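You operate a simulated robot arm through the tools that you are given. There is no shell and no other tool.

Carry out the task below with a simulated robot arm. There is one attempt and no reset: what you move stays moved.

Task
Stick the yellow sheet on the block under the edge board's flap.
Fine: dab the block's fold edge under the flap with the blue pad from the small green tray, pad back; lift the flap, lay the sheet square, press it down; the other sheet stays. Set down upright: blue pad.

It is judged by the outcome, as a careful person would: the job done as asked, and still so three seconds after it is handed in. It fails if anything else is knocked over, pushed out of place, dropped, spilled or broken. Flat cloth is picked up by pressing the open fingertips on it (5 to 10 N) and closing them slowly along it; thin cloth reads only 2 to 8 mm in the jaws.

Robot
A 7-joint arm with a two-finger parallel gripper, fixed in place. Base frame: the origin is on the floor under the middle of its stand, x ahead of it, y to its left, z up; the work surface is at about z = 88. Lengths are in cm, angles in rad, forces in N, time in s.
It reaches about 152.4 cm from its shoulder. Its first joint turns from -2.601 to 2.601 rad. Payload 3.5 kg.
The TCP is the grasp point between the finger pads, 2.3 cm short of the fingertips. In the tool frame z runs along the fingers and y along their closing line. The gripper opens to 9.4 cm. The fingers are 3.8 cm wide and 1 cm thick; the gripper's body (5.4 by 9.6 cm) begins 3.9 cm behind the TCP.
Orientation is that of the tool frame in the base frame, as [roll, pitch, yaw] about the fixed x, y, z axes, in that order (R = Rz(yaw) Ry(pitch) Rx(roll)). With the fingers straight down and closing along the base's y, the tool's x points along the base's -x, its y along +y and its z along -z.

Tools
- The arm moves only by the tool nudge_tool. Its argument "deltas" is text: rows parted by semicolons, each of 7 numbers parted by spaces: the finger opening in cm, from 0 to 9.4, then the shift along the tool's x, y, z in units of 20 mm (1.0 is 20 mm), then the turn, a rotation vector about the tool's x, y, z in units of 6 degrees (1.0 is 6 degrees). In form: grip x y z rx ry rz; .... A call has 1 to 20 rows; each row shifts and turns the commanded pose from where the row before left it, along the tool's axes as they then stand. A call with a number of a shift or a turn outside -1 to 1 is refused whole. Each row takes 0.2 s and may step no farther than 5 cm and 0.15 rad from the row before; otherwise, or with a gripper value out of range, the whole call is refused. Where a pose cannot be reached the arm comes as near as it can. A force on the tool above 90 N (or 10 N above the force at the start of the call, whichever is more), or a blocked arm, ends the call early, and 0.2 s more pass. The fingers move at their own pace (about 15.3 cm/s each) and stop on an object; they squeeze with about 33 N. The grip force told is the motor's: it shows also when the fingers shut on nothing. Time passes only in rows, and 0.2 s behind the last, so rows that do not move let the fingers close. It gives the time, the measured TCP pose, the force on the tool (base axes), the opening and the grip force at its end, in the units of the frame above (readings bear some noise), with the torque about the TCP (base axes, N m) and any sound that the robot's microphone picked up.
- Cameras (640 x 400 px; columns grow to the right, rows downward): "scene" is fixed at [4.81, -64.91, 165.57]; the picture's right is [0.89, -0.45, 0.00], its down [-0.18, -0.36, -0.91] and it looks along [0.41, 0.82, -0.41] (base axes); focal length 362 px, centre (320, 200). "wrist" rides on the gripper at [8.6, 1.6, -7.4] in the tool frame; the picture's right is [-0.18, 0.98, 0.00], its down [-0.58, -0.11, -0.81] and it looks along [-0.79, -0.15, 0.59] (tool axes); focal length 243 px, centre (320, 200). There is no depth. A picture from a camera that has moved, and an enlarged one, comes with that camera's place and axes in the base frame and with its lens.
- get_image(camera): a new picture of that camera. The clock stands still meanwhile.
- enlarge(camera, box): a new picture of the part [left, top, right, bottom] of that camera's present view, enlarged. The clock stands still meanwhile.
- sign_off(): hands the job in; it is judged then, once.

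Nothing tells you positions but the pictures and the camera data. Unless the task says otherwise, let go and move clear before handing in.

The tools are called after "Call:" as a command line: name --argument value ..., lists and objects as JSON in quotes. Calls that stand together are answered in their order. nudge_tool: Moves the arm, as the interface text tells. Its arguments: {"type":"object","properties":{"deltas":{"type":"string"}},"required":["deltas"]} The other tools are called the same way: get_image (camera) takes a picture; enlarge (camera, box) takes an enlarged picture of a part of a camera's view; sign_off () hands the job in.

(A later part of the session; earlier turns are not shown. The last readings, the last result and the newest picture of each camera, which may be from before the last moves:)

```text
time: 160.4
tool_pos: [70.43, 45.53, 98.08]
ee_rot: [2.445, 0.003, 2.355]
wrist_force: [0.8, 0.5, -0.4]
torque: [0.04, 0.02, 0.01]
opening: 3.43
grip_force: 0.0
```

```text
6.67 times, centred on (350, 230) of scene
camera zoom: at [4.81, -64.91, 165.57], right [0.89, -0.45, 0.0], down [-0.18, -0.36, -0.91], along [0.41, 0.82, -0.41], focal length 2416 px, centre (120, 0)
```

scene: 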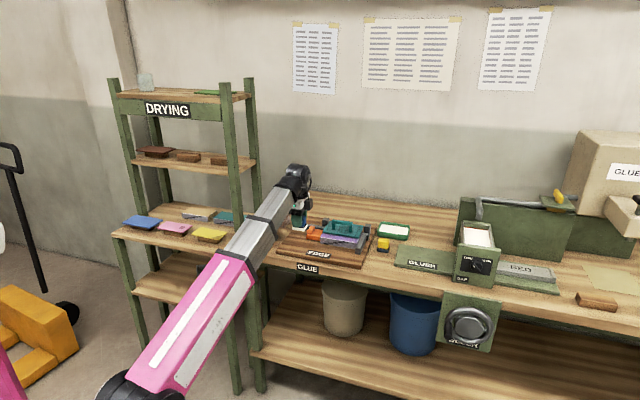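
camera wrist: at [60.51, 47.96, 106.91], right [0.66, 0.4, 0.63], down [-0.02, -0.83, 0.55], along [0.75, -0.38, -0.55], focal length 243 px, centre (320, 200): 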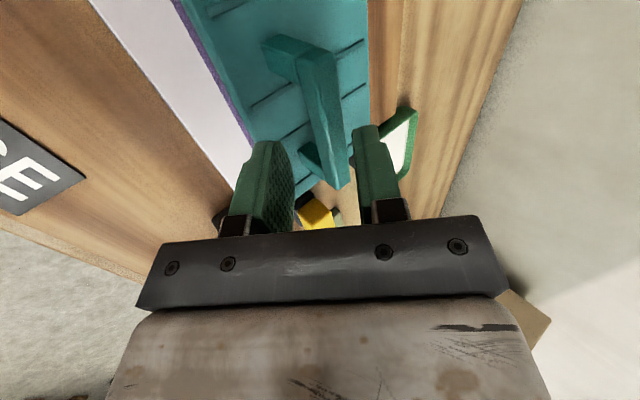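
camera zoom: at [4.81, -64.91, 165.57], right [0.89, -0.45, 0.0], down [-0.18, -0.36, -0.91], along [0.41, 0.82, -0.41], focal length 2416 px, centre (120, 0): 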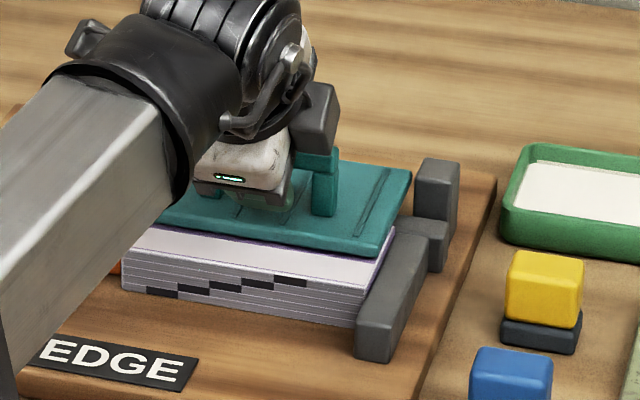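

The bar is between the fingers with nothing touching. I'll advance a touch more and narrow the cage to 2.6 cm.

Call:
nudge_tool --deltas "3.4 0 0.03 0.2 0 0 0; 3.0 0 0 0 0 0 0; 2.6 0 0 0 0 0 0; 2.6 0 0 0 0 0 0"

Call:
nudge_tool --deltas "2.6 0 0.278 -0.079 0.333 0 0; 2.6 0 0.278 -0.079 0.333 0 0; 2.6 0 0.278 -0.079 0.333 0 0; 2.6 0 0 0 0 0 0"

Call:
enlarge --camera "wrist" --box '[220, 20, 420, 240]'

Call:
enlarge --camera "scene" --box '[310, 200, 390, 260]'

```text
time: 161.4
tool_pos: [70.66, 45.69, 97.8]
ee_rot: [2.445, 0.003, 2.354]
wrist_force: [2.3, 2.4, 2.6]
torque: [0.02, 0.04, -0.05]
opening: 2.79
grip_force: 2.4
```

```text
time: 162.4
tool_pos: [71.4, 46.54, 99.27]
ee_rot: [2.552, 0.003, 2.354]
wrist_force: [-0.3, -0.9, -0.1]
torque: [0.02, 0.02, -0.02]
opening: 2.62
grip_force: 0.2
```

```text
1.82 times, centred on (320, 130) of wrist
camera zoom: at [63.29, 50.61, 106.31], right [0.71, 0.45, 0.55], down [0.03, -0.79, 0.61], along [0.71, -0.42, -0.57], focal length 441 px, centre (320, 327)
```

zoom: 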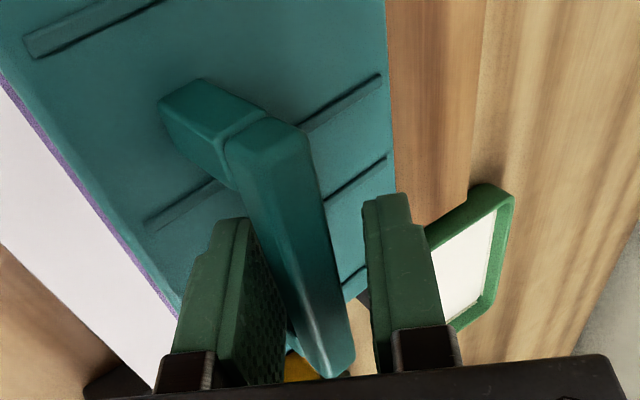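

```text
6.67 times, centred on (350, 230) of scene
camera zoom: at [4.81, -64.91, 165.57], right [0.89, -0.45, 0.0], down [-0.18, -0.36, -0.91], along [0.41, 0.82, -0.41], focal length 2416 px, centre (120, 0)
```

zoom: 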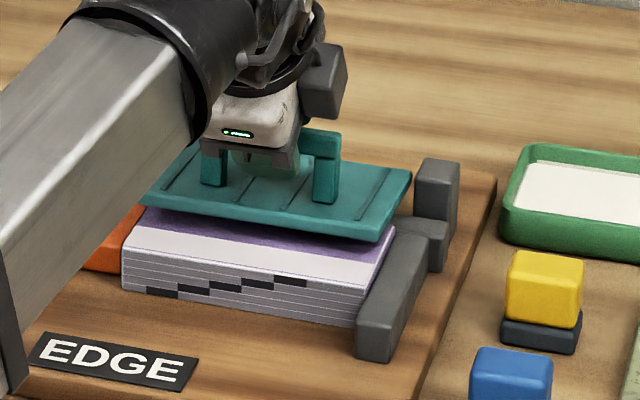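

The flap is lifting smoothly and the cage is holding. I'll continue along the arc.

Call:
nudge_tool --deltas "2.6 0 0.278 -0.079 0.333 0 0; 2.6 0 0.278 -0.079 0.333 0 0; 2.6 0 0.291 -0.031 0.333 0 0; 2.6 0 0.291 -0.031 0.333 0 0; 2.6 0 0.291 -0.031 0.333 0 0; 2.6 0 0 0 0 0 0"

Call:
enlarge --camera "wrist" --box '[220, 20, 420, 240]'

Call:
enlarge --camera "scene" --box '[310, 190, 400, 260]'

```text
time: 163.8
tool_pos: [73.02, 48.1, 101.24]
ee_rot: [2.726, 0.003, 2.355]
wrist_force: [0.2, -0.7, -0.5]
torque: [-0.01, -0.01, 0.01]
opening: 2.6
grip_force: 0.3
```

```text
1.82 times, centred on (320, 130) of wrist
camera zoom: at [65.77, 53.08, 108.59], right [0.77, 0.5, 0.4], down [0.11, -0.71, 0.7], along [0.63, -0.49, -0.6], focal length 441 px, centre (320, 327)
```

zoom: 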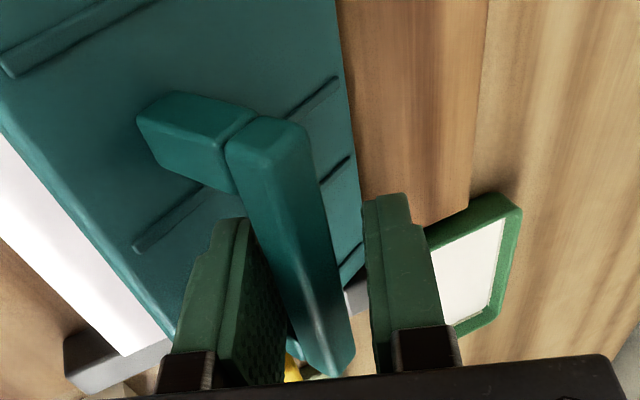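

```text
5.71 times, centred on (355, 225) of scene
camera zoom: at [4.81, -64.91, 165.57], right [0.89, -0.45, 0.0], down [-0.18, -0.36, -0.91], along [0.41, 0.82, -0.41], focal length 2071 px, centre (120, 57)
```

zoom: 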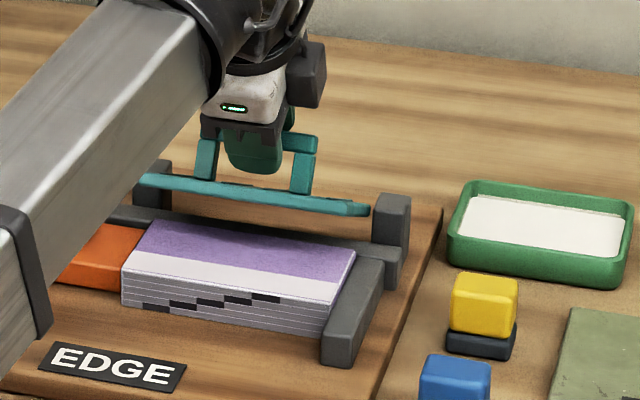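

It's working well, and the flap is up at roughly 30° with the block top showing. Continuing.

Call:
nudge_tool --deltas "2.6 0 0.291 -0.031 0.333 0 0; 2.6 0 0.291 -0.031 0.333 0 0; 2.6 0 0.296 0.018 0.333 0 0; 2.6 0 0.296 0.018 0.333 0 0; 2.6 0 0.296 0.018 0.333 0 0; 2.6 0 0 0 0 0 0"

Call:
enlarge --camera "wrist" --box '[220, 20, 420, 240]'

Call:
enlarge --camera "scene" --box '[310, 180, 400, 260]'

```text
time: 165.2
tool_pos: [74.97, 50.09, 101.99]
ee_rot: [2.898, 0.005, 2.355]
wrist_force: [-0.4, 0.1, -0.3]
torque: [0.01, 0.01, 0.01]
opening: 2.59
grip_force: 0.0
```

```text
1.82 times, centred on (320, 130) of wrist
camera zoom: at [68.64, 55.99, 109.69], right [0.81, 0.54, 0.24], down [0.2, -0.62, 0.76], along [0.56, -0.56, -0.61], focal length 441 px, centre (320, 327)
```

zoom: 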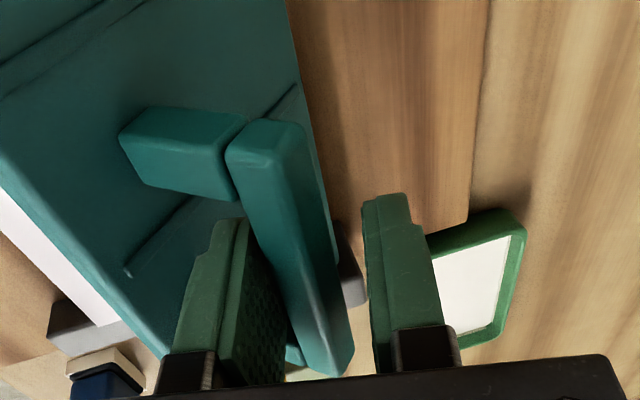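

```text
5.00 times, centred on (355, 220) of scene
camera zoom: at [4.81, -64.91, 165.57], right [0.89, -0.45, 0.0], down [-0.18, -0.36, -0.91], along [0.41, 0.82, -0.41], focal length 1812 px, centre (145, 100)
```

zoom: 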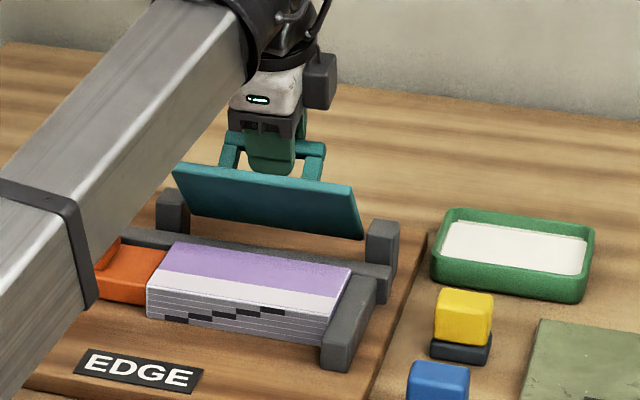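

The flap is around 50° now. Continuing past the middle.

Call:
nudge_tool --deltas "2.6 0 0.296 0.018 0.333 0 0; 2.6 0 0.296 0.018 0.333 0 0; 2.6 0 0.292 0.068 0.333 0 0; 2.6 0 0.292 0.068 0.333 0 0; 2.6 0 0.292 0.068 0.333 0 0; 2.6 0 0 0 0 0 0"

Call:
enlarge --camera "wrist" --box '[220, 20, 420, 240]'

Call:
enlarge --camera "scene" --box '[310, 180, 400, 260]'

```text
time: 166.6
tool_pos: [76.9, 52.07, 102.01]
ee_rot: [3.074, 0.003, 2.354]
wrist_force: [0.5, -0.2, 0.3]
torque: [-0.02, -0.03, -0.02]
opening: 2.61
grip_force: 0.0
```

```text
1.82 times, centred on (320, 130) of wrist
camera zoom: at [71.6, 58.98, 109.61], right [0.82, 0.56, 0.07], down [0.29, -0.53, 0.8], along [0.48, -0.64, -0.6], focal length 441 px, centre (320, 327)
```

zoom: 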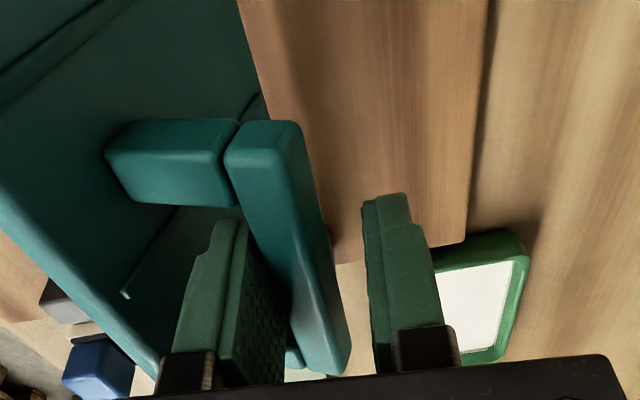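

```text
5.00 times, centred on (355, 220) of scene
camera zoom: at [4.81, -64.91, 165.57], right [0.89, -0.45, 0.0], down [-0.18, -0.36, -0.91], along [0.41, 0.82, -0.41], focal length 1812 px, centre (145, 100)
```

zoom: 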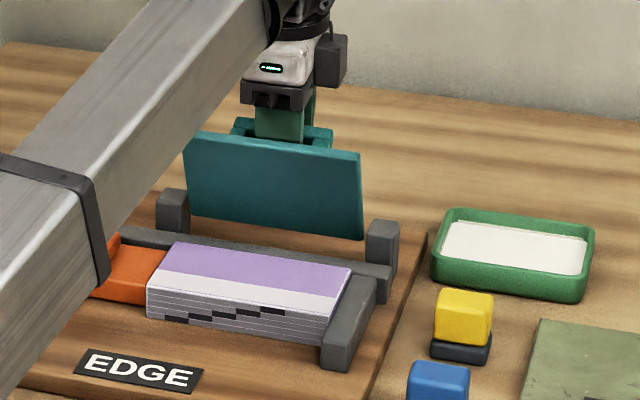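

The flap is around 70–75°. Continuing over the top, a few steps at a time.

Call:
nudge_tool --deltas "2.6 0 0.292 0.068 0.333 0 0; 2.6 0 0.292 0.068 0.333 0 0; 2.6 0 0.28 0.115 0.333 0 0; 2.6 0 0.28 0.115 0.333 0 0; 2.6 0 0 0 0 0 0"

Call:
enlarge --camera "wrist" --box '[220, 20, 420, 240]'

Call:
enlarge --camera "scene" --box '[310, 180, 400, 260]'

```text
time: 167.8
tool_pos: [78.51, 53.73, 101.33]
ee_rot: [-3.069, 0.003, 2.354]
wrist_force: [0.7, -0.5, 0.0]
torque: [0.0, 0.01, 0.03]
opening: 2.6
grip_force: 0.1
```

```text
1.82 times, centred on (320, 130) of wrist
camera zoom: at [74.01, 61.33, 108.69], right [0.82, 0.56, -0.07], down [0.37, -0.45, 0.81], along [0.43, -0.7, -0.58], focal length 441 px, centre (320, 327)
```

zoom: 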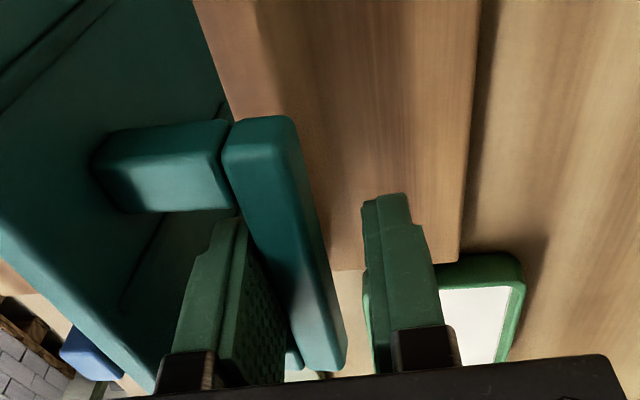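

```text
5.00 times, centred on (355, 220) of scene
camera zoom: at [4.81, -64.91, 165.57], right [0.89, -0.45, 0.0], down [-0.18, -0.36, -0.91], along [0.41, 0.82, -0.41], focal length 1812 px, centre (145, 100)
```

zoom: 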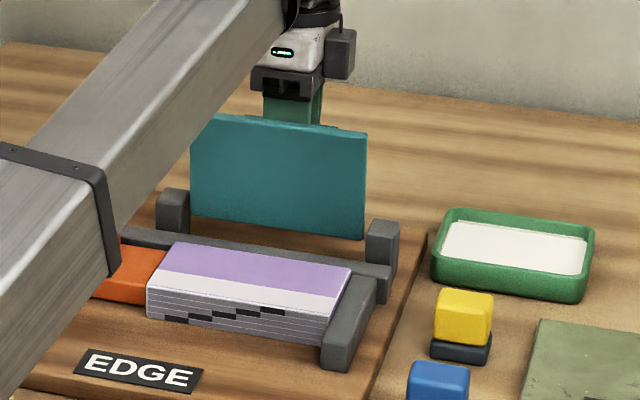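

Nearly vertical now. I'll carry it a little past vertical, with less tilt to respect the wrist limit.

Call:
nudge_tool --deltas "2.6 0 0.28 0.125 0.15 0 0; 2.6 0 0.28 0.14 0.15 0 0; 2.6 0 0.28 0.15 0 0 0; 2.6 0 0 0 0 0 0"

Call:
enlarge --camera "wrist" --box '[220, 20, 420, 240]'

Call:
enlarge --camera "scene" --box '[310, 180, 400, 260]'

```text
time: 168.8
tool_pos: [79.83, 54.77, 100.42]
ee_rot: [-3.038, 0.004, 2.353]
wrist_force: [0.0, 0.0, -0.9]
torque: [-0.04, -0.01, -0.02]
opening: 2.63
grip_force: 0.0
```

```text
1.82 times, centred on (320, 130) of wrist
camera zoom: at [75.31, 62.62, 107.59], right [0.82, 0.56, -0.1], down [0.39, -0.43, 0.81], along [0.41, -0.71, -0.57], focal length 441 px, centre (320, 327)
```

zoom: 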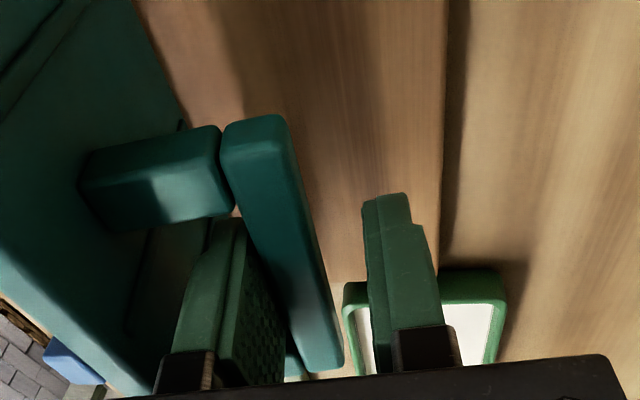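

```text
5.00 times, centred on (355, 220) of scene
camera zoom: at [4.81, -64.91, 165.57], right [0.89, -0.45, 0.0], down [-0.18, -0.36, -0.91], along [0.41, 0.82, -0.41], focal length 1812 px, centre (145, 100)
```

zoom: 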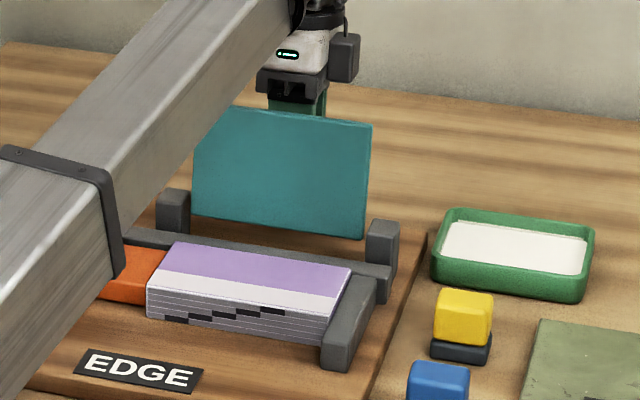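

The flap is about 98° open, still resting on the front finger. Two more small steps to see whether it reaches a stop.

Call:
nudge_tool --deltas "2.6 0 0.25 0.15 0 0 0; 2.6 0 0.25 0.16 0 0 0; 2.6 0 0 0 0 0 0"

Call:
enlarge --camera "wrist" --box '[220, 20, 420, 240]'

Call:
enlarge --camera "scene" --box '[310, 180, 400, 260]'

```text
time: 169.6
tool_pos: [80.18, 55.33, 99.77]
ee_rot: [-3.038, 0.003, 2.353]
wrist_force: [-13.4, -16.9, 9.5]
torque: [-0.16, 0.35, 0.45]
opening: 3.58
grip_force: 12.1
```

```text
1.82 times, centred on (320, 130) of wrist
camera zoom: at [75.74, 63.13, 106.96], right [0.82, 0.56, -0.1], down [0.39, -0.43, 0.81], along [0.41, -0.71, -0.57], focal length 441 px, centre (320, 327)
```

zoom: 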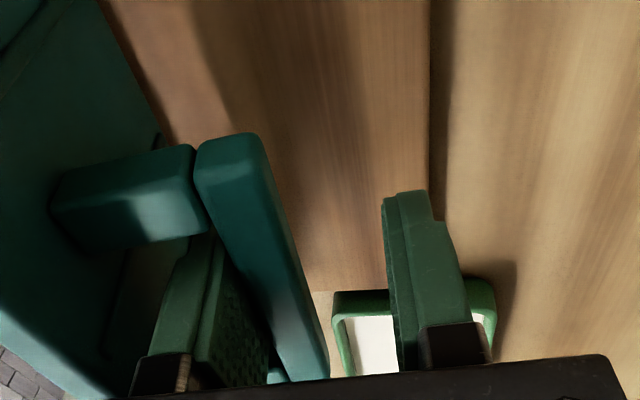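

```text
5.00 times, centred on (355, 220) of scene
camera zoom: at [4.81, -64.91, 165.57], right [0.89, -0.45, 0.0], down [-0.18, -0.36, -0.91], along [0.41, 0.82, -0.41], focal length 1812 px, centre (145, 100)
```

zoom: 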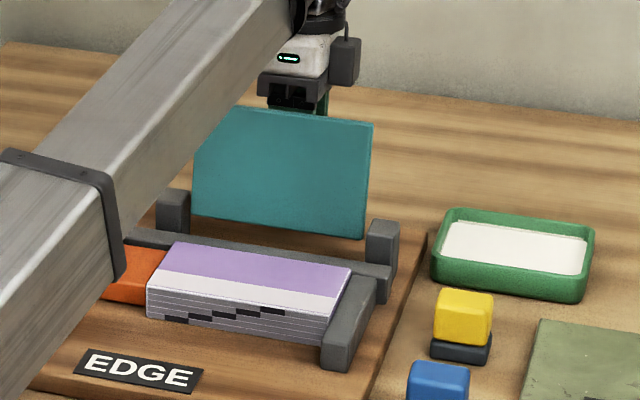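

The flap has hit its stop at about 100°. I'll relieve the push and check whether it stays open by itself.

Call:
nudge_tool --deltas "2.6 0 -0.2 0 0 0 0; 2.6 0 -0.1 -0.05 0 0 0; 2.6 0 0 0 0 0 0"

Call:
enlarge --camera "wrist" --box '[220, 20, 420, 240]'

```text
time: 170.4
tool_pos: [79.94, 55.2, 99.82]
ee_rot: [-3.039, 0.001, 2.354]
wrist_force: [-7.0, -8.0, -3.2]
torque: [-0.07, -0.01, 0.22]
opening: 3.05
grip_force: 5.4
```

```text
1.82 times, centred on (320, 130) of wrist
camera zoom: at [75.49, 62.91, 107.09], right [0.82, 0.56, -0.1], down [0.39, -0.43, 0.81], along [0.41, -0.71, -0.57], focal length 441 px, centre (320, 327)
```

zoom: 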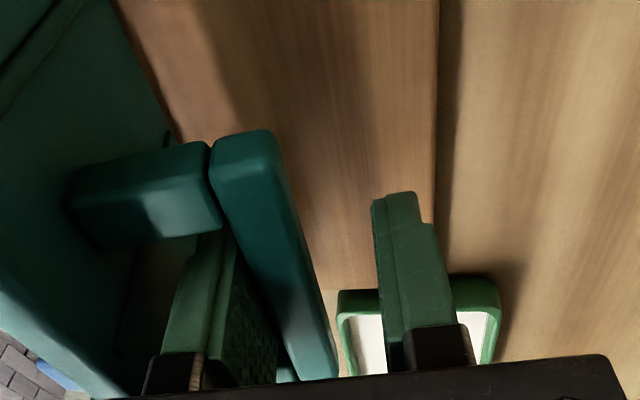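

Call:
nudge_tool --deltas "2.6 0 -0.15 0 0 0 0; 2.6 0 -0.1 0 0 0 0; 2.6 0 0 0 0 0 0; 2.6 0 0 0 0 0 0"

Call:
enlarge --camera "wrist" --box '[220, 20, 420, 240]'

Call:
enlarge --camera "scene" --box '[310, 180, 400, 260]'

```text
time: 171.4
tool_pos: [79.7, 54.77, 99.87]
ee_rot: [-3.038, 0.003, 2.353]
wrist_force: [0.1, 0.7, 0.4]
torque: [-0.01, 0.0, 0.01]
opening: 2.58
grip_force: 0.1
```

```text
1.82 times, centred on (320, 130) of wrist
camera zoom: at [75.16, 62.55, 107.15], right [0.82, 0.56, -0.1], down [0.39, -0.43, 0.81], along [0.41, -0.71, -0.57], focal length 441 px, centre (320, 327)
```

zoom: 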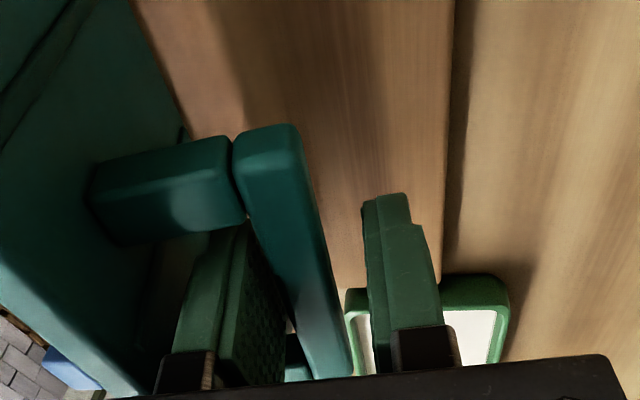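

```text
5.00 times, centred on (355, 220) of scene
camera zoom: at [4.81, -64.91, 165.57], right [0.89, -0.45, 0.0], down [-0.18, -0.36, -0.91], along [0.41, 0.82, -0.41], focal length 1812 px, centre (145, 100)
```

zoom: 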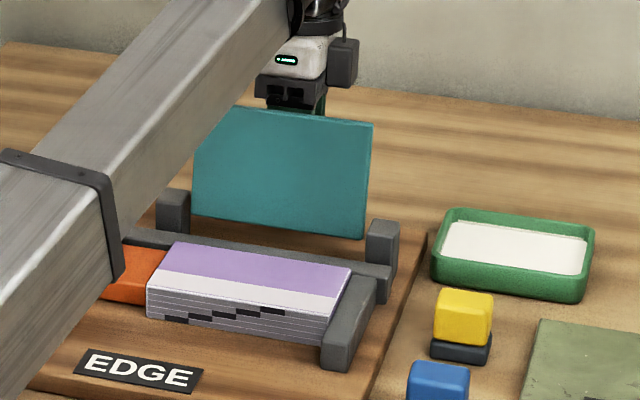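

The flap stays open on its own. I'll withdraw the fingers straight up out of the handle.

Call:
nudge_tool --deltas "2.6 0 0 -0.3 0 0 0; 2.6 0 0 -0.5 0 0 0; 2.6 0 0 -0.7 0 0 0; 2.6 0 0 -0.7 0 0 0; 2.6 0 0 -0.8 0 0 0; 2.6 0 0 0 0 0 0"

Call:
get_image --camera "wrist"

Call:
enlarge --camera "scene" --box '[300, 170, 420, 260]'

```text
time: 172.8
tool_pos: [79.98, 55.36, 105.92]
ee_rot: [-3.04, 0.004, 2.353]
wrist_force: [-0.7, -0.4, 0.6]
torque: [0.01, 0.01, 0.03]
opening: 2.6
grip_force: 0.0
```

```text
taken
camera wrist: at [75.51, 63.06, 113.18], right [0.82, 0.56, -0.1], down [0.39, -0.43, 0.81], along [0.41, -0.71, -0.57], focal length 243 px, centre (320, 200)
```

wrist: 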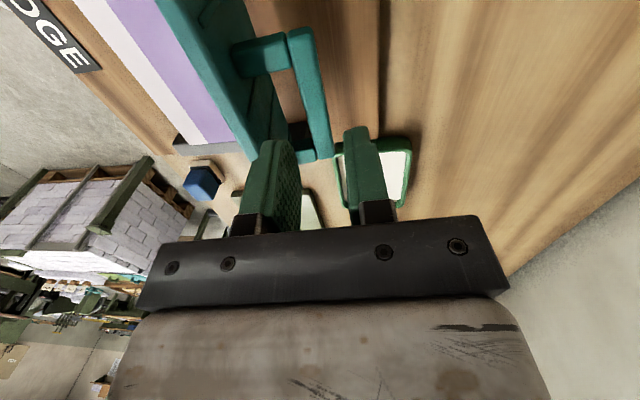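

```text
4.44 times, centred on (360, 215) of scene
camera zoom: at [4.81, -64.91, 165.57], right [0.89, -0.45, 0.0], down [-0.18, -0.36, -0.91], along [0.41, 0.82, -0.41], focal length 1611 px, centre (142, 133)
```

zoom: 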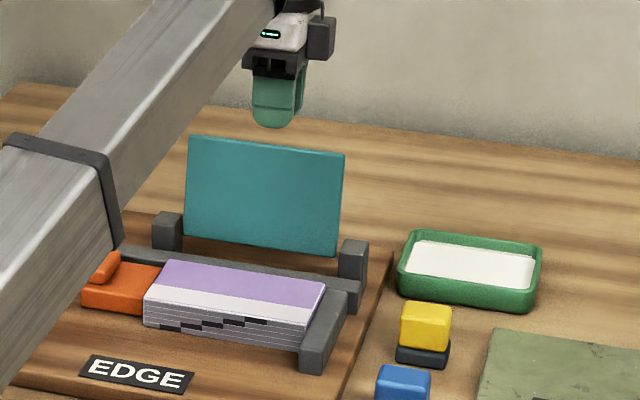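

The flap stands open alone. Now I'll measure the bare block top and the back fence from here.

Call:
enlarge --camera "wrist" --box '[60, 0, 340, 175]'

Call:
enlarge --camera "scene" --box '[310, 215, 390, 265]'

```text
2.29 times, centred on (200, 88) of wrist
camera zoom: at [75.51, 63.06, 113.18], right [0.82, 0.56, -0.1], down [0.39, -0.43, 0.81], along [0.41, -0.71, -0.57], focal length 555 px, centre (594, 457)
```

zoom: 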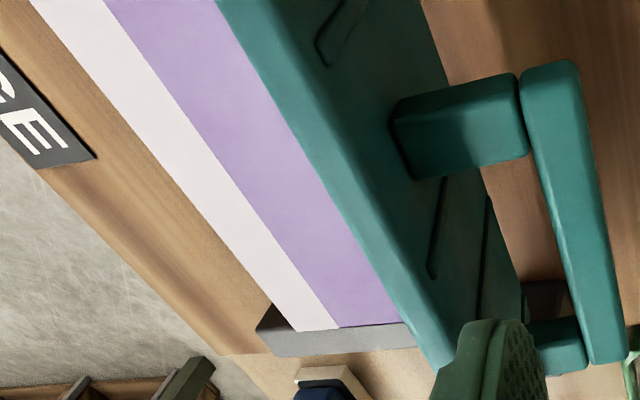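

```text
8.00 times, centred on (350, 240) of scene
camera zoom: at [4.81, -64.91, 165.57], right [0.89, -0.45, 0.0], down [-0.18, -0.36, -0.91], along [0.41, 0.82, -0.41], focal length 2900 px, centre (80, -120)
```

zoom: 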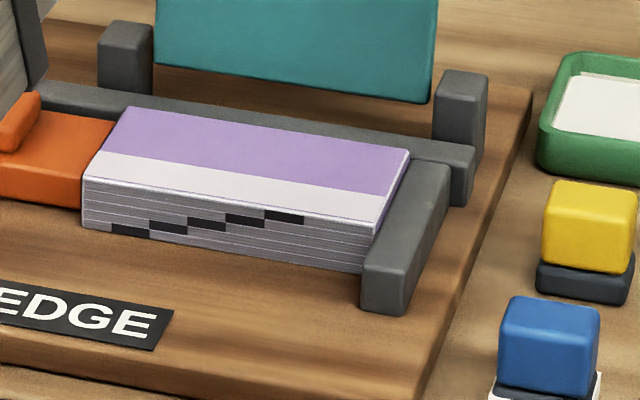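

The block top spans s≈9.9–25.0 and d≈77.1–84.9, with the back fence about level with it. The sheet is slightly smaller than the block, so I'll lay it flush with the fold edge and centred lengthwise. I'll straighten the tool, back away over the flap and head to the rack.

Call:
nudge_tool --deltas "2.6 0 0 -0.8 -0.5 0 0; 2.6 0 0 -0.8 -0.47 0 0; 2.6 0 0 0 0 0 0; 2.6 0 -1 0 0 0 0; 2.6 0 -1 0 0 0 0; 2.6 0 -1 0 0 0 0; 2.6 0 -1 0 0 0 0; 2.6 0 -1 0 0 0 0; 2.6 0 -1 0 0 0 0; 2.6 0 -1 0 0 0 0; 2.6 0 -1 0.3 0 0 0; 2.6 0 -1 0.3 0 0 0; 2.6 0 -1 0.3 0 0 0; 2.6 0 -0.8 0.3 0 0 0; 2.6 0 0 0 0 0 0"

Call:
get_image --camera "wrist"

```text
time: 176.0
tool_pos: [64.79, 40.21, 106.74]
ee_rot: [-3.14, 0.002, 2.355]
wrist_force: [0.0, -0.2, 0.1]
torque: [0.0, 0.01, -0.01]
opening: 2.6
grip_force: 0.0
```

```text
taken
camera wrist: at [59.83, 47.37, 114.19], right [0.83, 0.56, 0.0], down [0.33, -0.49, 0.81], along [0.45, -0.67, -0.59], focal length 243 px, centre (320, 200)
```

wrist: 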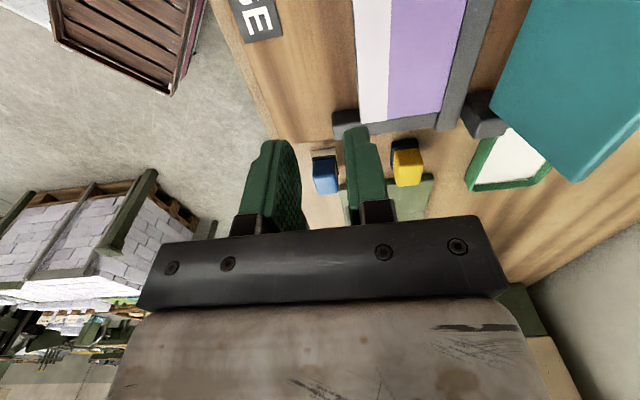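

Call:
enlarge --camera "wrist" --box '[320, 0, 540, 140]'

```text
2.86 times, centred on (430, 70) of wrist
camera zoom: at [59.83, 47.37, 114.19], right [0.83, 0.56, 0.0], down [0.33, -0.49, 0.81], along [0.45, -0.67, -0.59], focal length 693 px, centre (6, 571)
```

zoom: 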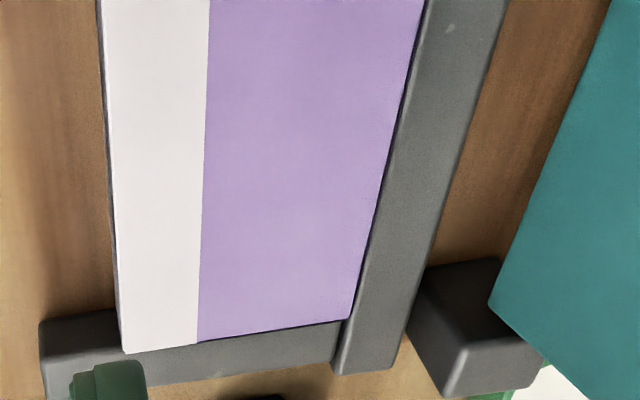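

The block's right end and its depth (77.0–84.9) are confirmed. Now I'll travel left to the rack, stopping a little past the yellow sheet so the camera can see it all.

Call:
nudge_tool --deltas "2.6 1 0 0 0 0 0; 2.6 1 0 0 0 0 0; 2.6 1 0 0 0 0 0; 2.6 1 0 0 0 0 0; 2.6 1 0 0 0 0 0; 2.6 1 0 0 0 0 0; 2.6 1 0 0 0 0 0; 2.6 1 0 0 0 0 0; 2.6 1 0 0 0 0 0; 2.6 1 0 0 0 0 0; 2.6 1 0 0 0 0 0; 2.6 1 0 0 0 0 0; 2.6 1 0 0 0 0 0; 2.6 1 0 0 0 0 0; 2.6 1 0 0 0 0 0; 2.6 1 0 0 0 0 0; 2.6 1 0 0 0 0 0"

Call:
nudge_tool --deltas "2.6 1 0 0 0 0 0; 2.6 1 0 0 0 0 0; 2.6 1 0 0 0 0 0; 2.6 1 0 0 0 0 0; 2.6 1 0 0 0 0 0; 2.6 1 0 0 0 0 0; 2.6 1 0 0 0 0 0; 2.6 1 0 0 0 0 0; 2.6 1 0 0 0 0 0; 2.6 1 0 0 0 0 0; 2.6 1 0 0 0 0 0; 2.6 1 0 0 0 0 0; 2.6 1 0 0 0 0 0; 2.6 1 0 0 0 0 0; 2.6 1 0 0 0 0 0; 2.6 0 0 0 0 0 0"

Call:
get_image --camera "wrist"

Call:
get_image --camera "scene"

```text
time: 179.6
tool_pos: [40.92, 64.32, 106.78]
ee_rot: [-3.14, 0.003, 2.355]
wrist_force: [0.5, 0.4, 0.0]
torque: [-0.01, -0.06, -0.01]
opening: 2.6
grip_force: 0.1
```

```text
time: 183.0
tool_pos: [19.77, 85.43, 106.56]
ee_rot: [-3.139, 0.003, 2.356]
wrist_force: [0.2, 0.3, 0.4]
torque: [0.01, 0.02, -0.02]
opening: 2.59
grip_force: 0.1
```

```text
taken
camera wrist: at [14.72, 92.71, 114.02], right [0.83, 0.56, 0.0], down [0.33, -0.49, 0.81], along [0.45, -0.67, -0.59], focal length 243 px, centre (320, 200)
```

wrist: 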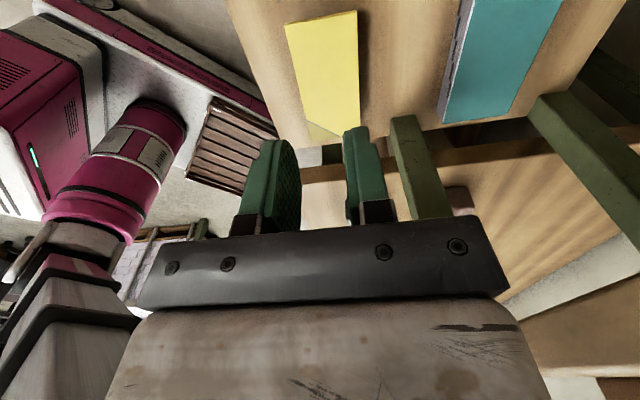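

```text
taken
```

scene: 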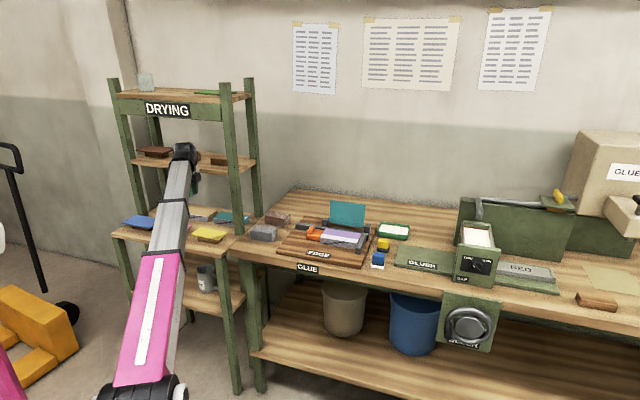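

Call:
enlarge --camera "wrist" --box '[260, 0, 420, 160]'

Call:
enlarge --camera "scene" --box '[180, 210, 260, 260]'

```text
2.50 times, centred on (340, 80) of wrist
camera zoom: at [14.72, 92.71, 114.02], right [0.83, 0.56, 0.0], down [0.33, -0.49, 0.81], along [0.45, -0.67, -0.59], focal length 606 px, centre (270, 500)
```

zoom: 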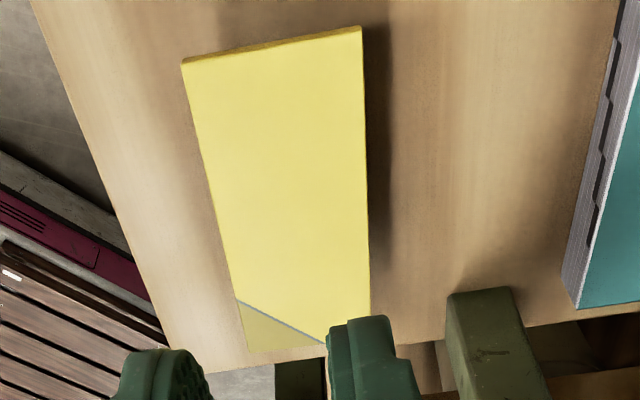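

```text
8.00 times, centred on (220, 235) of scene
camera zoom: at [4.81, -64.91, 165.57], right [0.89, -0.45, 0.0], down [-0.18, -0.36, -0.91], along [0.41, 0.82, -0.41], focal length 2900 px, centre (1120, -80)
```

zoom: 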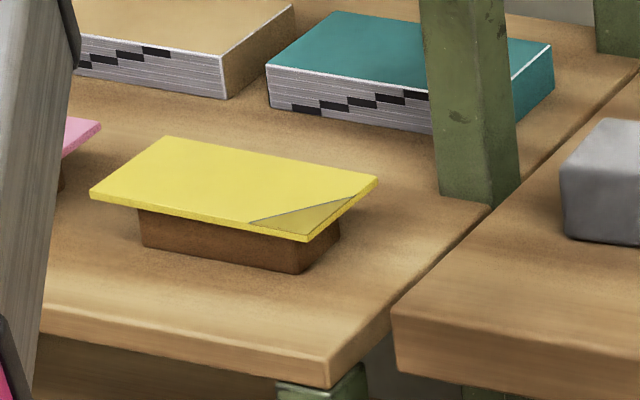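

The sheet is centred near s≈−40.2, d≈74.1, turned about 2.2° clockwise, about 4 mm thick with its top at z≈87.5. I'll move over it, match that small turn, open wide and come partway down.

Call:
nudge_tool --deltas "5 -1 -0.03 0 0 0 0.1; 8 -1 -0.03 0 0 0 0.1; 9.4 -1 -0.03 0 0 0 0.1; 9.4 -0.1 -0.03 0 0 0 0.07; 9.4 0 0 1 0 0 0; 9.4 0 0 1 0 0 0; 9.4 0 0 1 0 0 0; 9.4 0 0 1 0 0 0; 9.4 0 0 1 0 0 0; 9.4 0 0 0 0 0 0"

Call:
get_image --camera "wrist"

Call:
enlarge --camera "scene" --box '[160, 180, 280, 270]'

```text
time: 185.2
tool_pos: [23.91, 80.97, 96.54]
ee_rot: [-3.14, 0.002, 2.315]
wrist_force: [0.0, -0.2, 0.7]
torque: [-0.02, 0.03, 0.01]
opening: 9.41
grip_force: 0.0
```

```text
taken
camera wrist: at [19.18, 88.32, 103.97], right [0.85, 0.53, 0.0], down [0.31, -0.5, 0.81], along [0.43, -0.69, -0.59], focal length 243 px, centre (320, 200)
```

wrist: 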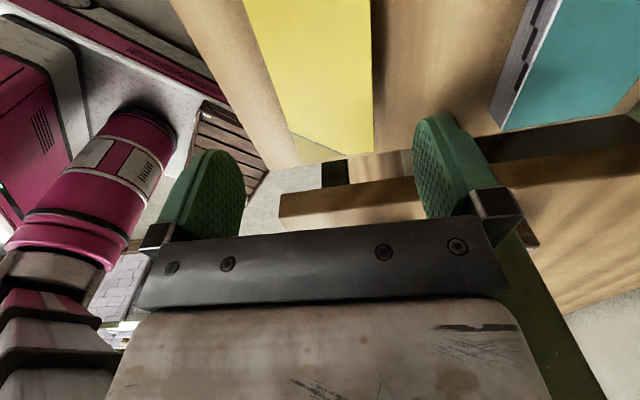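

```text
4.44 times, centred on (220, 225) of scene
camera zoom: at [4.81, -64.91, 165.57], right [0.89, -0.45, 0.0], down [-0.18, -0.36, -0.91], along [0.41, 0.82, -0.41], focal length 1611 px, centre (764, 89)
```

zoom: 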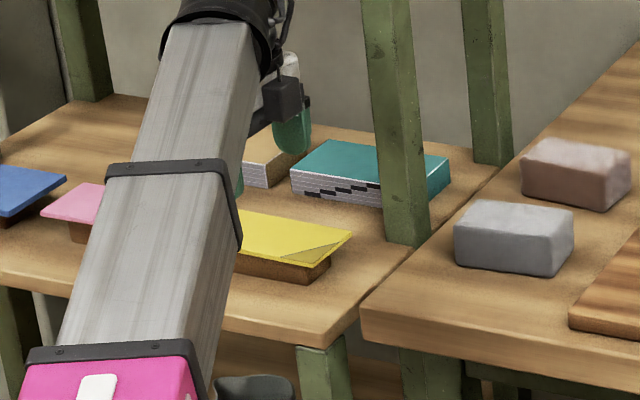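

Call:
enlarge --camera "wrist" --box '[220, 0, 420, 170]'

```text
2.35 times, centred on (320, 85) of wrist
camera zoom: at [19.18, 88.32, 103.97], right [0.85, 0.53, 0.0], down [0.31, -0.5, 0.81], along [0.43, -0.69, -0.59], focal length 571 px, centre (320, 471)
```

zoom: 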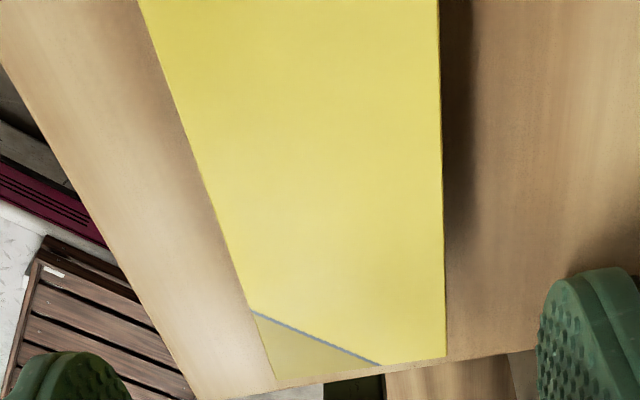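

In the tool frame the sheet is square to the fingers and centred to within 1.5 mm. I'll correct that and descend to just above it, then check.

Call:
nudge_tool --deltas "9.4 0 0.08 1 0 0 0; 9.4 0 0 1 0 0 0; 9.4 0 0 0.7 0 0 0; 9.4 0 0 0 0 0 0"

Call:
get_image --camera "wrist"

Call:
enlarge --camera "scene" --box '[160, 190, 260, 265]'

```text
time: 186.2
tool_pos: [24.02, 80.91, 91.14]
ee_rot: [-3.139, 0.004, 2.314]
wrist_force: [0.5, -0.8, -0.3]
torque: [0.0, 0.02, -0.02]
opening: 9.4
grip_force: 0.1
```

```text
taken
camera wrist: at [19.28, 88.38, 98.59], right [0.85, 0.53, 0.0], down [0.31, -0.5, 0.81], along [0.43, -0.69, -0.59], focal length 243 px, centre (320, 200)
```

wrist: 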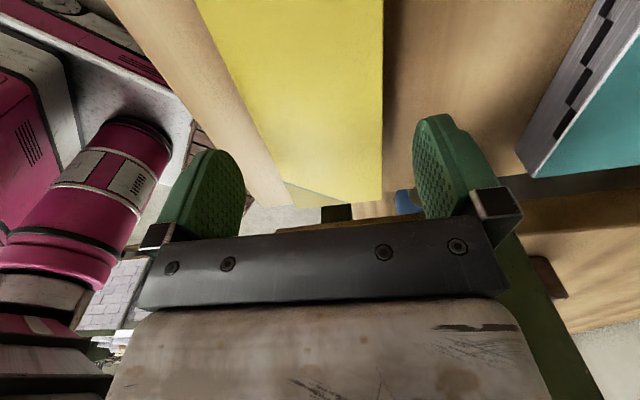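

```text
5.33 times, centred on (210, 228) of scene
camera zoom: at [4.81, -64.91, 165.57], right [0.89, -0.45, 0.0], down [-0.18, -0.36, -0.91], along [0.41, 0.82, -0.41], focal length 1933 px, centre (907, 53)
```

zoom: 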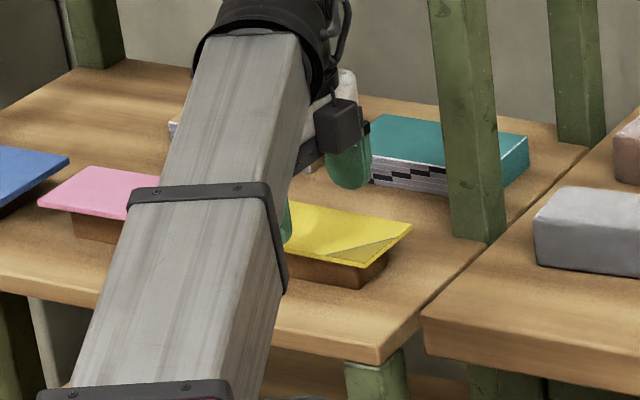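

Centred and square. I'll go down so the fingertips reach just below the sheet's underside.

Call:
nudge_tool --deltas "9.4 0 0 0.6 0 0 0; 9.4 0 0 0.4 0 0 0; 9.4 0 0 0 0 0 0"

Call:
get_image --camera "wrist"

Call:
enlarge --camera "scene" --box '[190, 200, 250, 245]'

```text
time: 187.0
tool_pos: [24.06, 80.96, 89.13]
ee_rot: [3.142, 0.004, 2.316]
wrist_force: [-0.4, 0.2, -0.5]
torque: [0.01, -0.02, 0.04]
opening: 9.42
grip_force: 0.1
```

```text
taken
camera wrist: at [19.29, 88.36, 96.53], right [0.85, 0.53, 0.0], down [0.31, -0.5, 0.81], along [0.43, -0.69, -0.59], focal length 243 px, centre (320, 200)
```

wrist: 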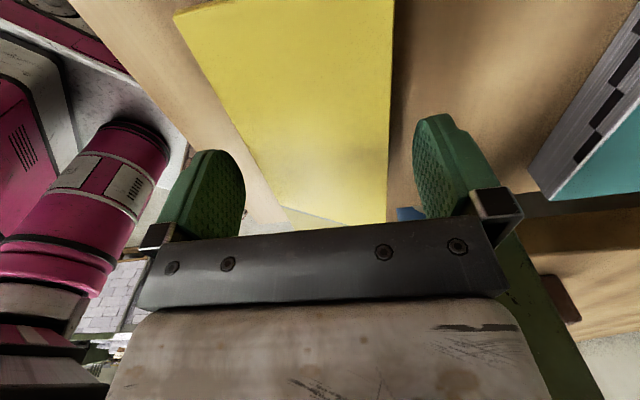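

```text
8.89 times, centred on (220, 222) of scene
camera zoom: at [4.81, -64.91, 165.57], right [0.89, -0.45, 0.0], down [-0.18, -0.36, -0.91], along [0.41, 0.82, -0.41], focal length 3222 px, centre (1209, 0)
```

zoom: 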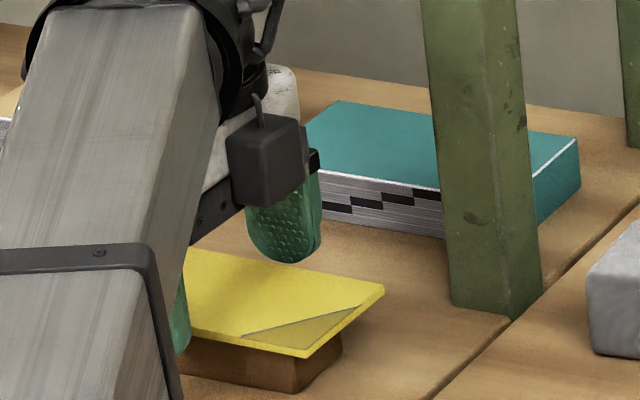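

The fingertips should be just under the sheet. I'll close gently; the gripper force rises with commanded squeeze, so I'll keep it light.

Call:
nudge_tool --deltas "8 0 0 0 0 0 0; 7.4 0 0 0 0 0 0; 7.0 0 0 0 0 0 0; 6.7 0 0 0 0 0 0; 6.4 0 0 0 0 0 0; 6.1 0 0 0 0 0 0; 6.1 0 0 0 0 0 0"

Call:
get_image --camera "wrist"

Call:
enlarge --camera "scene" --box '[190, 200, 250, 245]'

```text
time: 188.6
tool_pos: [23.89, 80.87, 89.06]
ee_rot: [-3.139, 0.003, 2.317]
wrist_force: [0.3, -0.1, 0.5]
torque: [-0.03, 0.0, -0.01]
opening: 6.64
grip_force: 33.2
```

```text
taken
camera wrist: at [19.29, 88.36, 96.54], right [0.85, 0.53, 0.0], down [0.31, -0.5, 0.81], along [0.43, -0.69, -0.59], focal length 243 px, centre (320, 200)
```

wrist: 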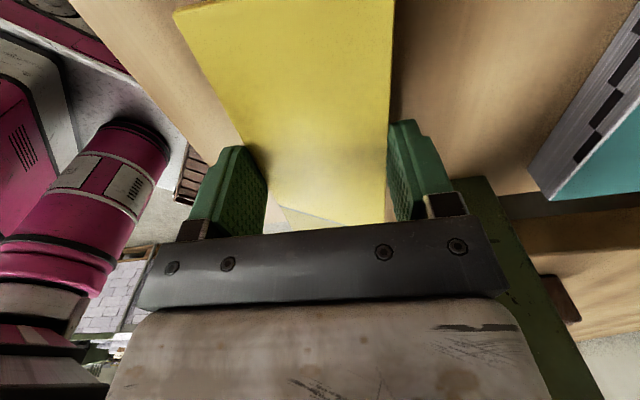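

```text
8.89 times, centred on (220, 222) of scene
camera zoom: at [4.81, -64.91, 165.57], right [0.89, -0.45, 0.0], down [-0.18, -0.36, -0.91], along [0.41, 0.82, -0.41], focal length 3222 px, centre (1209, 0)
```

zoom: 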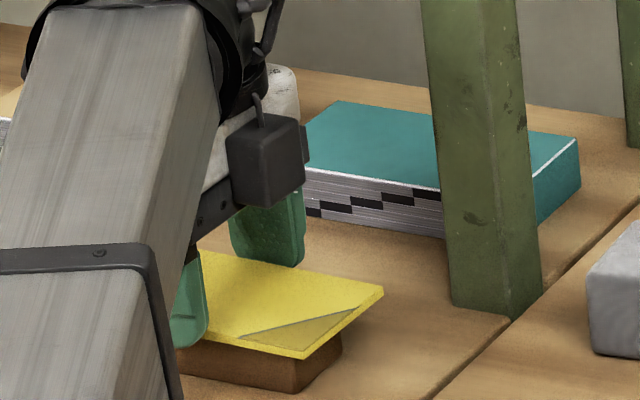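

It gripped rigidly at 6.64 cm with no bowing. I'll lift slowly and check.

Call:
nudge_tool --deltas "6.1 0 0 -0.1 0 0 0; 6.1 0 0 -0.3 0 0 0; 6.1 0 0 -0.5 0 0 0; 6.1 0 0 -0.5 0 0 0; 6.1 0 0 0 0 0 0"

Call:
get_image --camera "wrist"

Call:
enlarge --camera "scene" --box '[170, 190, 260, 250]'

```text
time: 189.8
tool_pos: [23.99, 80.83, 92.01]
ee_rot: [-3.14, 0.004, 2.316]
wrist_force: [-0.7, -0.9, 0.6]
torque: [-0.01, 0.0, -0.03]
opening: 6.67
grip_force: 33.6
```

```text
taken
camera wrist: at [19.32, 88.39, 99.34], right [0.85, 0.53, 0.0], down [0.31, -0.5, 0.81], along [0.43, -0.69, -0.59], focal length 243 px, centre (320, 200)
```

wrist: 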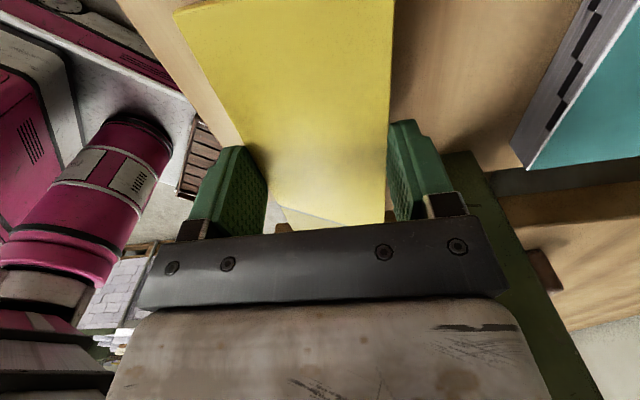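

```text
6.67 times, centred on (215, 220) of scene
camera zoom: at [4.81, -64.91, 165.57], right [0.89, -0.45, 0.0], down [-0.18, -0.36, -0.91], along [0.41, 0.82, -0.41], focal length 2416 px, centre (1020, 67)
```

zoom: 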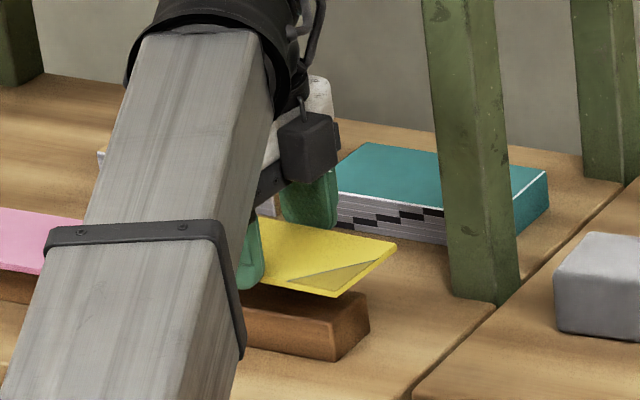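

The sheet is held flat and level. I'll lift higher, turn back to square with the bench, and carry it toward the block.

Call:
nudge_tool --deltas "6.1 0 0 -0.8 0 0 0; 6.1 0 0 -0.9 0 0 0; 6.1 0 0 -0.9 0 0 0; 6.1 0 0 -0.9 0 0 0; 6.1 0 0 -0.9 0 0 0; 6.1 0 0 -0.9 0 0 0; 6.1 0 0 -0.5 0 0 -0.2; 6.1 0 0 0 0 0 -0.18; 6.1 0 0 0 0 0 0"

Call:
nudge_tool --deltas "6.1 -0.8 0 0 0 0 0; 6.1 -0.9 0 0 0 0 0; 6.1 -0.9 0 0 0 0 0; 6.1 -0.9 0 0 0 0 0; 6.1 -0.9 0 0 0 0 0; 6.1 -0.9 0 0 0 0 0; 6.1 -0.9 0 0 0 0 0; 6.1 -0.9 0 0 0 0 0; 6.1 -0.9 0 0 0 0 0; 6.1 -0.9 0 0 0 0 0; 6.1 -0.9 0 0 0 0 0; 6.1 -0.9 0 0 0 0 0; 6.1 -0.9 0 0 0 0 0; 6.1 -0.9 0 0 0 0 0; 6.1 -0.9 0 0 0 0 0; 6.1 -0.9 0 0 0 0 0; 6.1 -0.9 0 0 0 0 0; 6.1 -0.9 0 0 0 0 0; 6.1 -0.9 0 0 0 0 0; 6.1 0 0 0 0 0 0"

Call:
get_image --camera "scene"

Call:
get_image --camera "wrist"

```text
time: 191.8
tool_pos: [24.09, 80.86, 103.41]
ee_rot: [-3.138, 0.004, 2.357]
wrist_force: [-0.6, 0.8, -0.7]
torque: [0.01, 0.0, 0.0]
opening: 6.66
grip_force: 33.4
```

```text
time: 196.0
tool_pos: [48.15, 56.71, 103.74]
ee_rot: [-3.138, 0.004, 2.357]
wrist_force: [-0.5, 0.6, -0.8]
torque: [-0.02, 0.0, -0.01]
opening: 6.65
grip_force: 33.6
```

```text
taken
```

scene: 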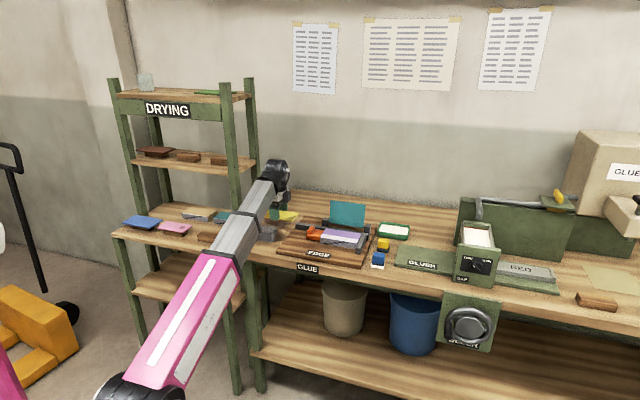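

```text
taken
camera wrist: at [43.1, 64.0, 111.03], right [0.83, 0.56, 0.0], down [0.33, -0.49, 0.81], along [0.46, -0.67, -0.59], focal length 243 px, centre (320, 200)
```

wrist: 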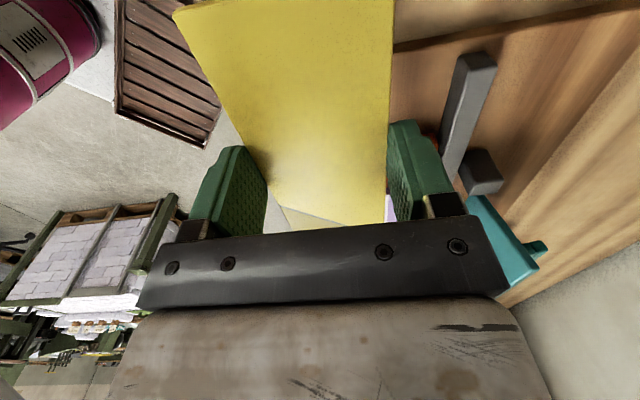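

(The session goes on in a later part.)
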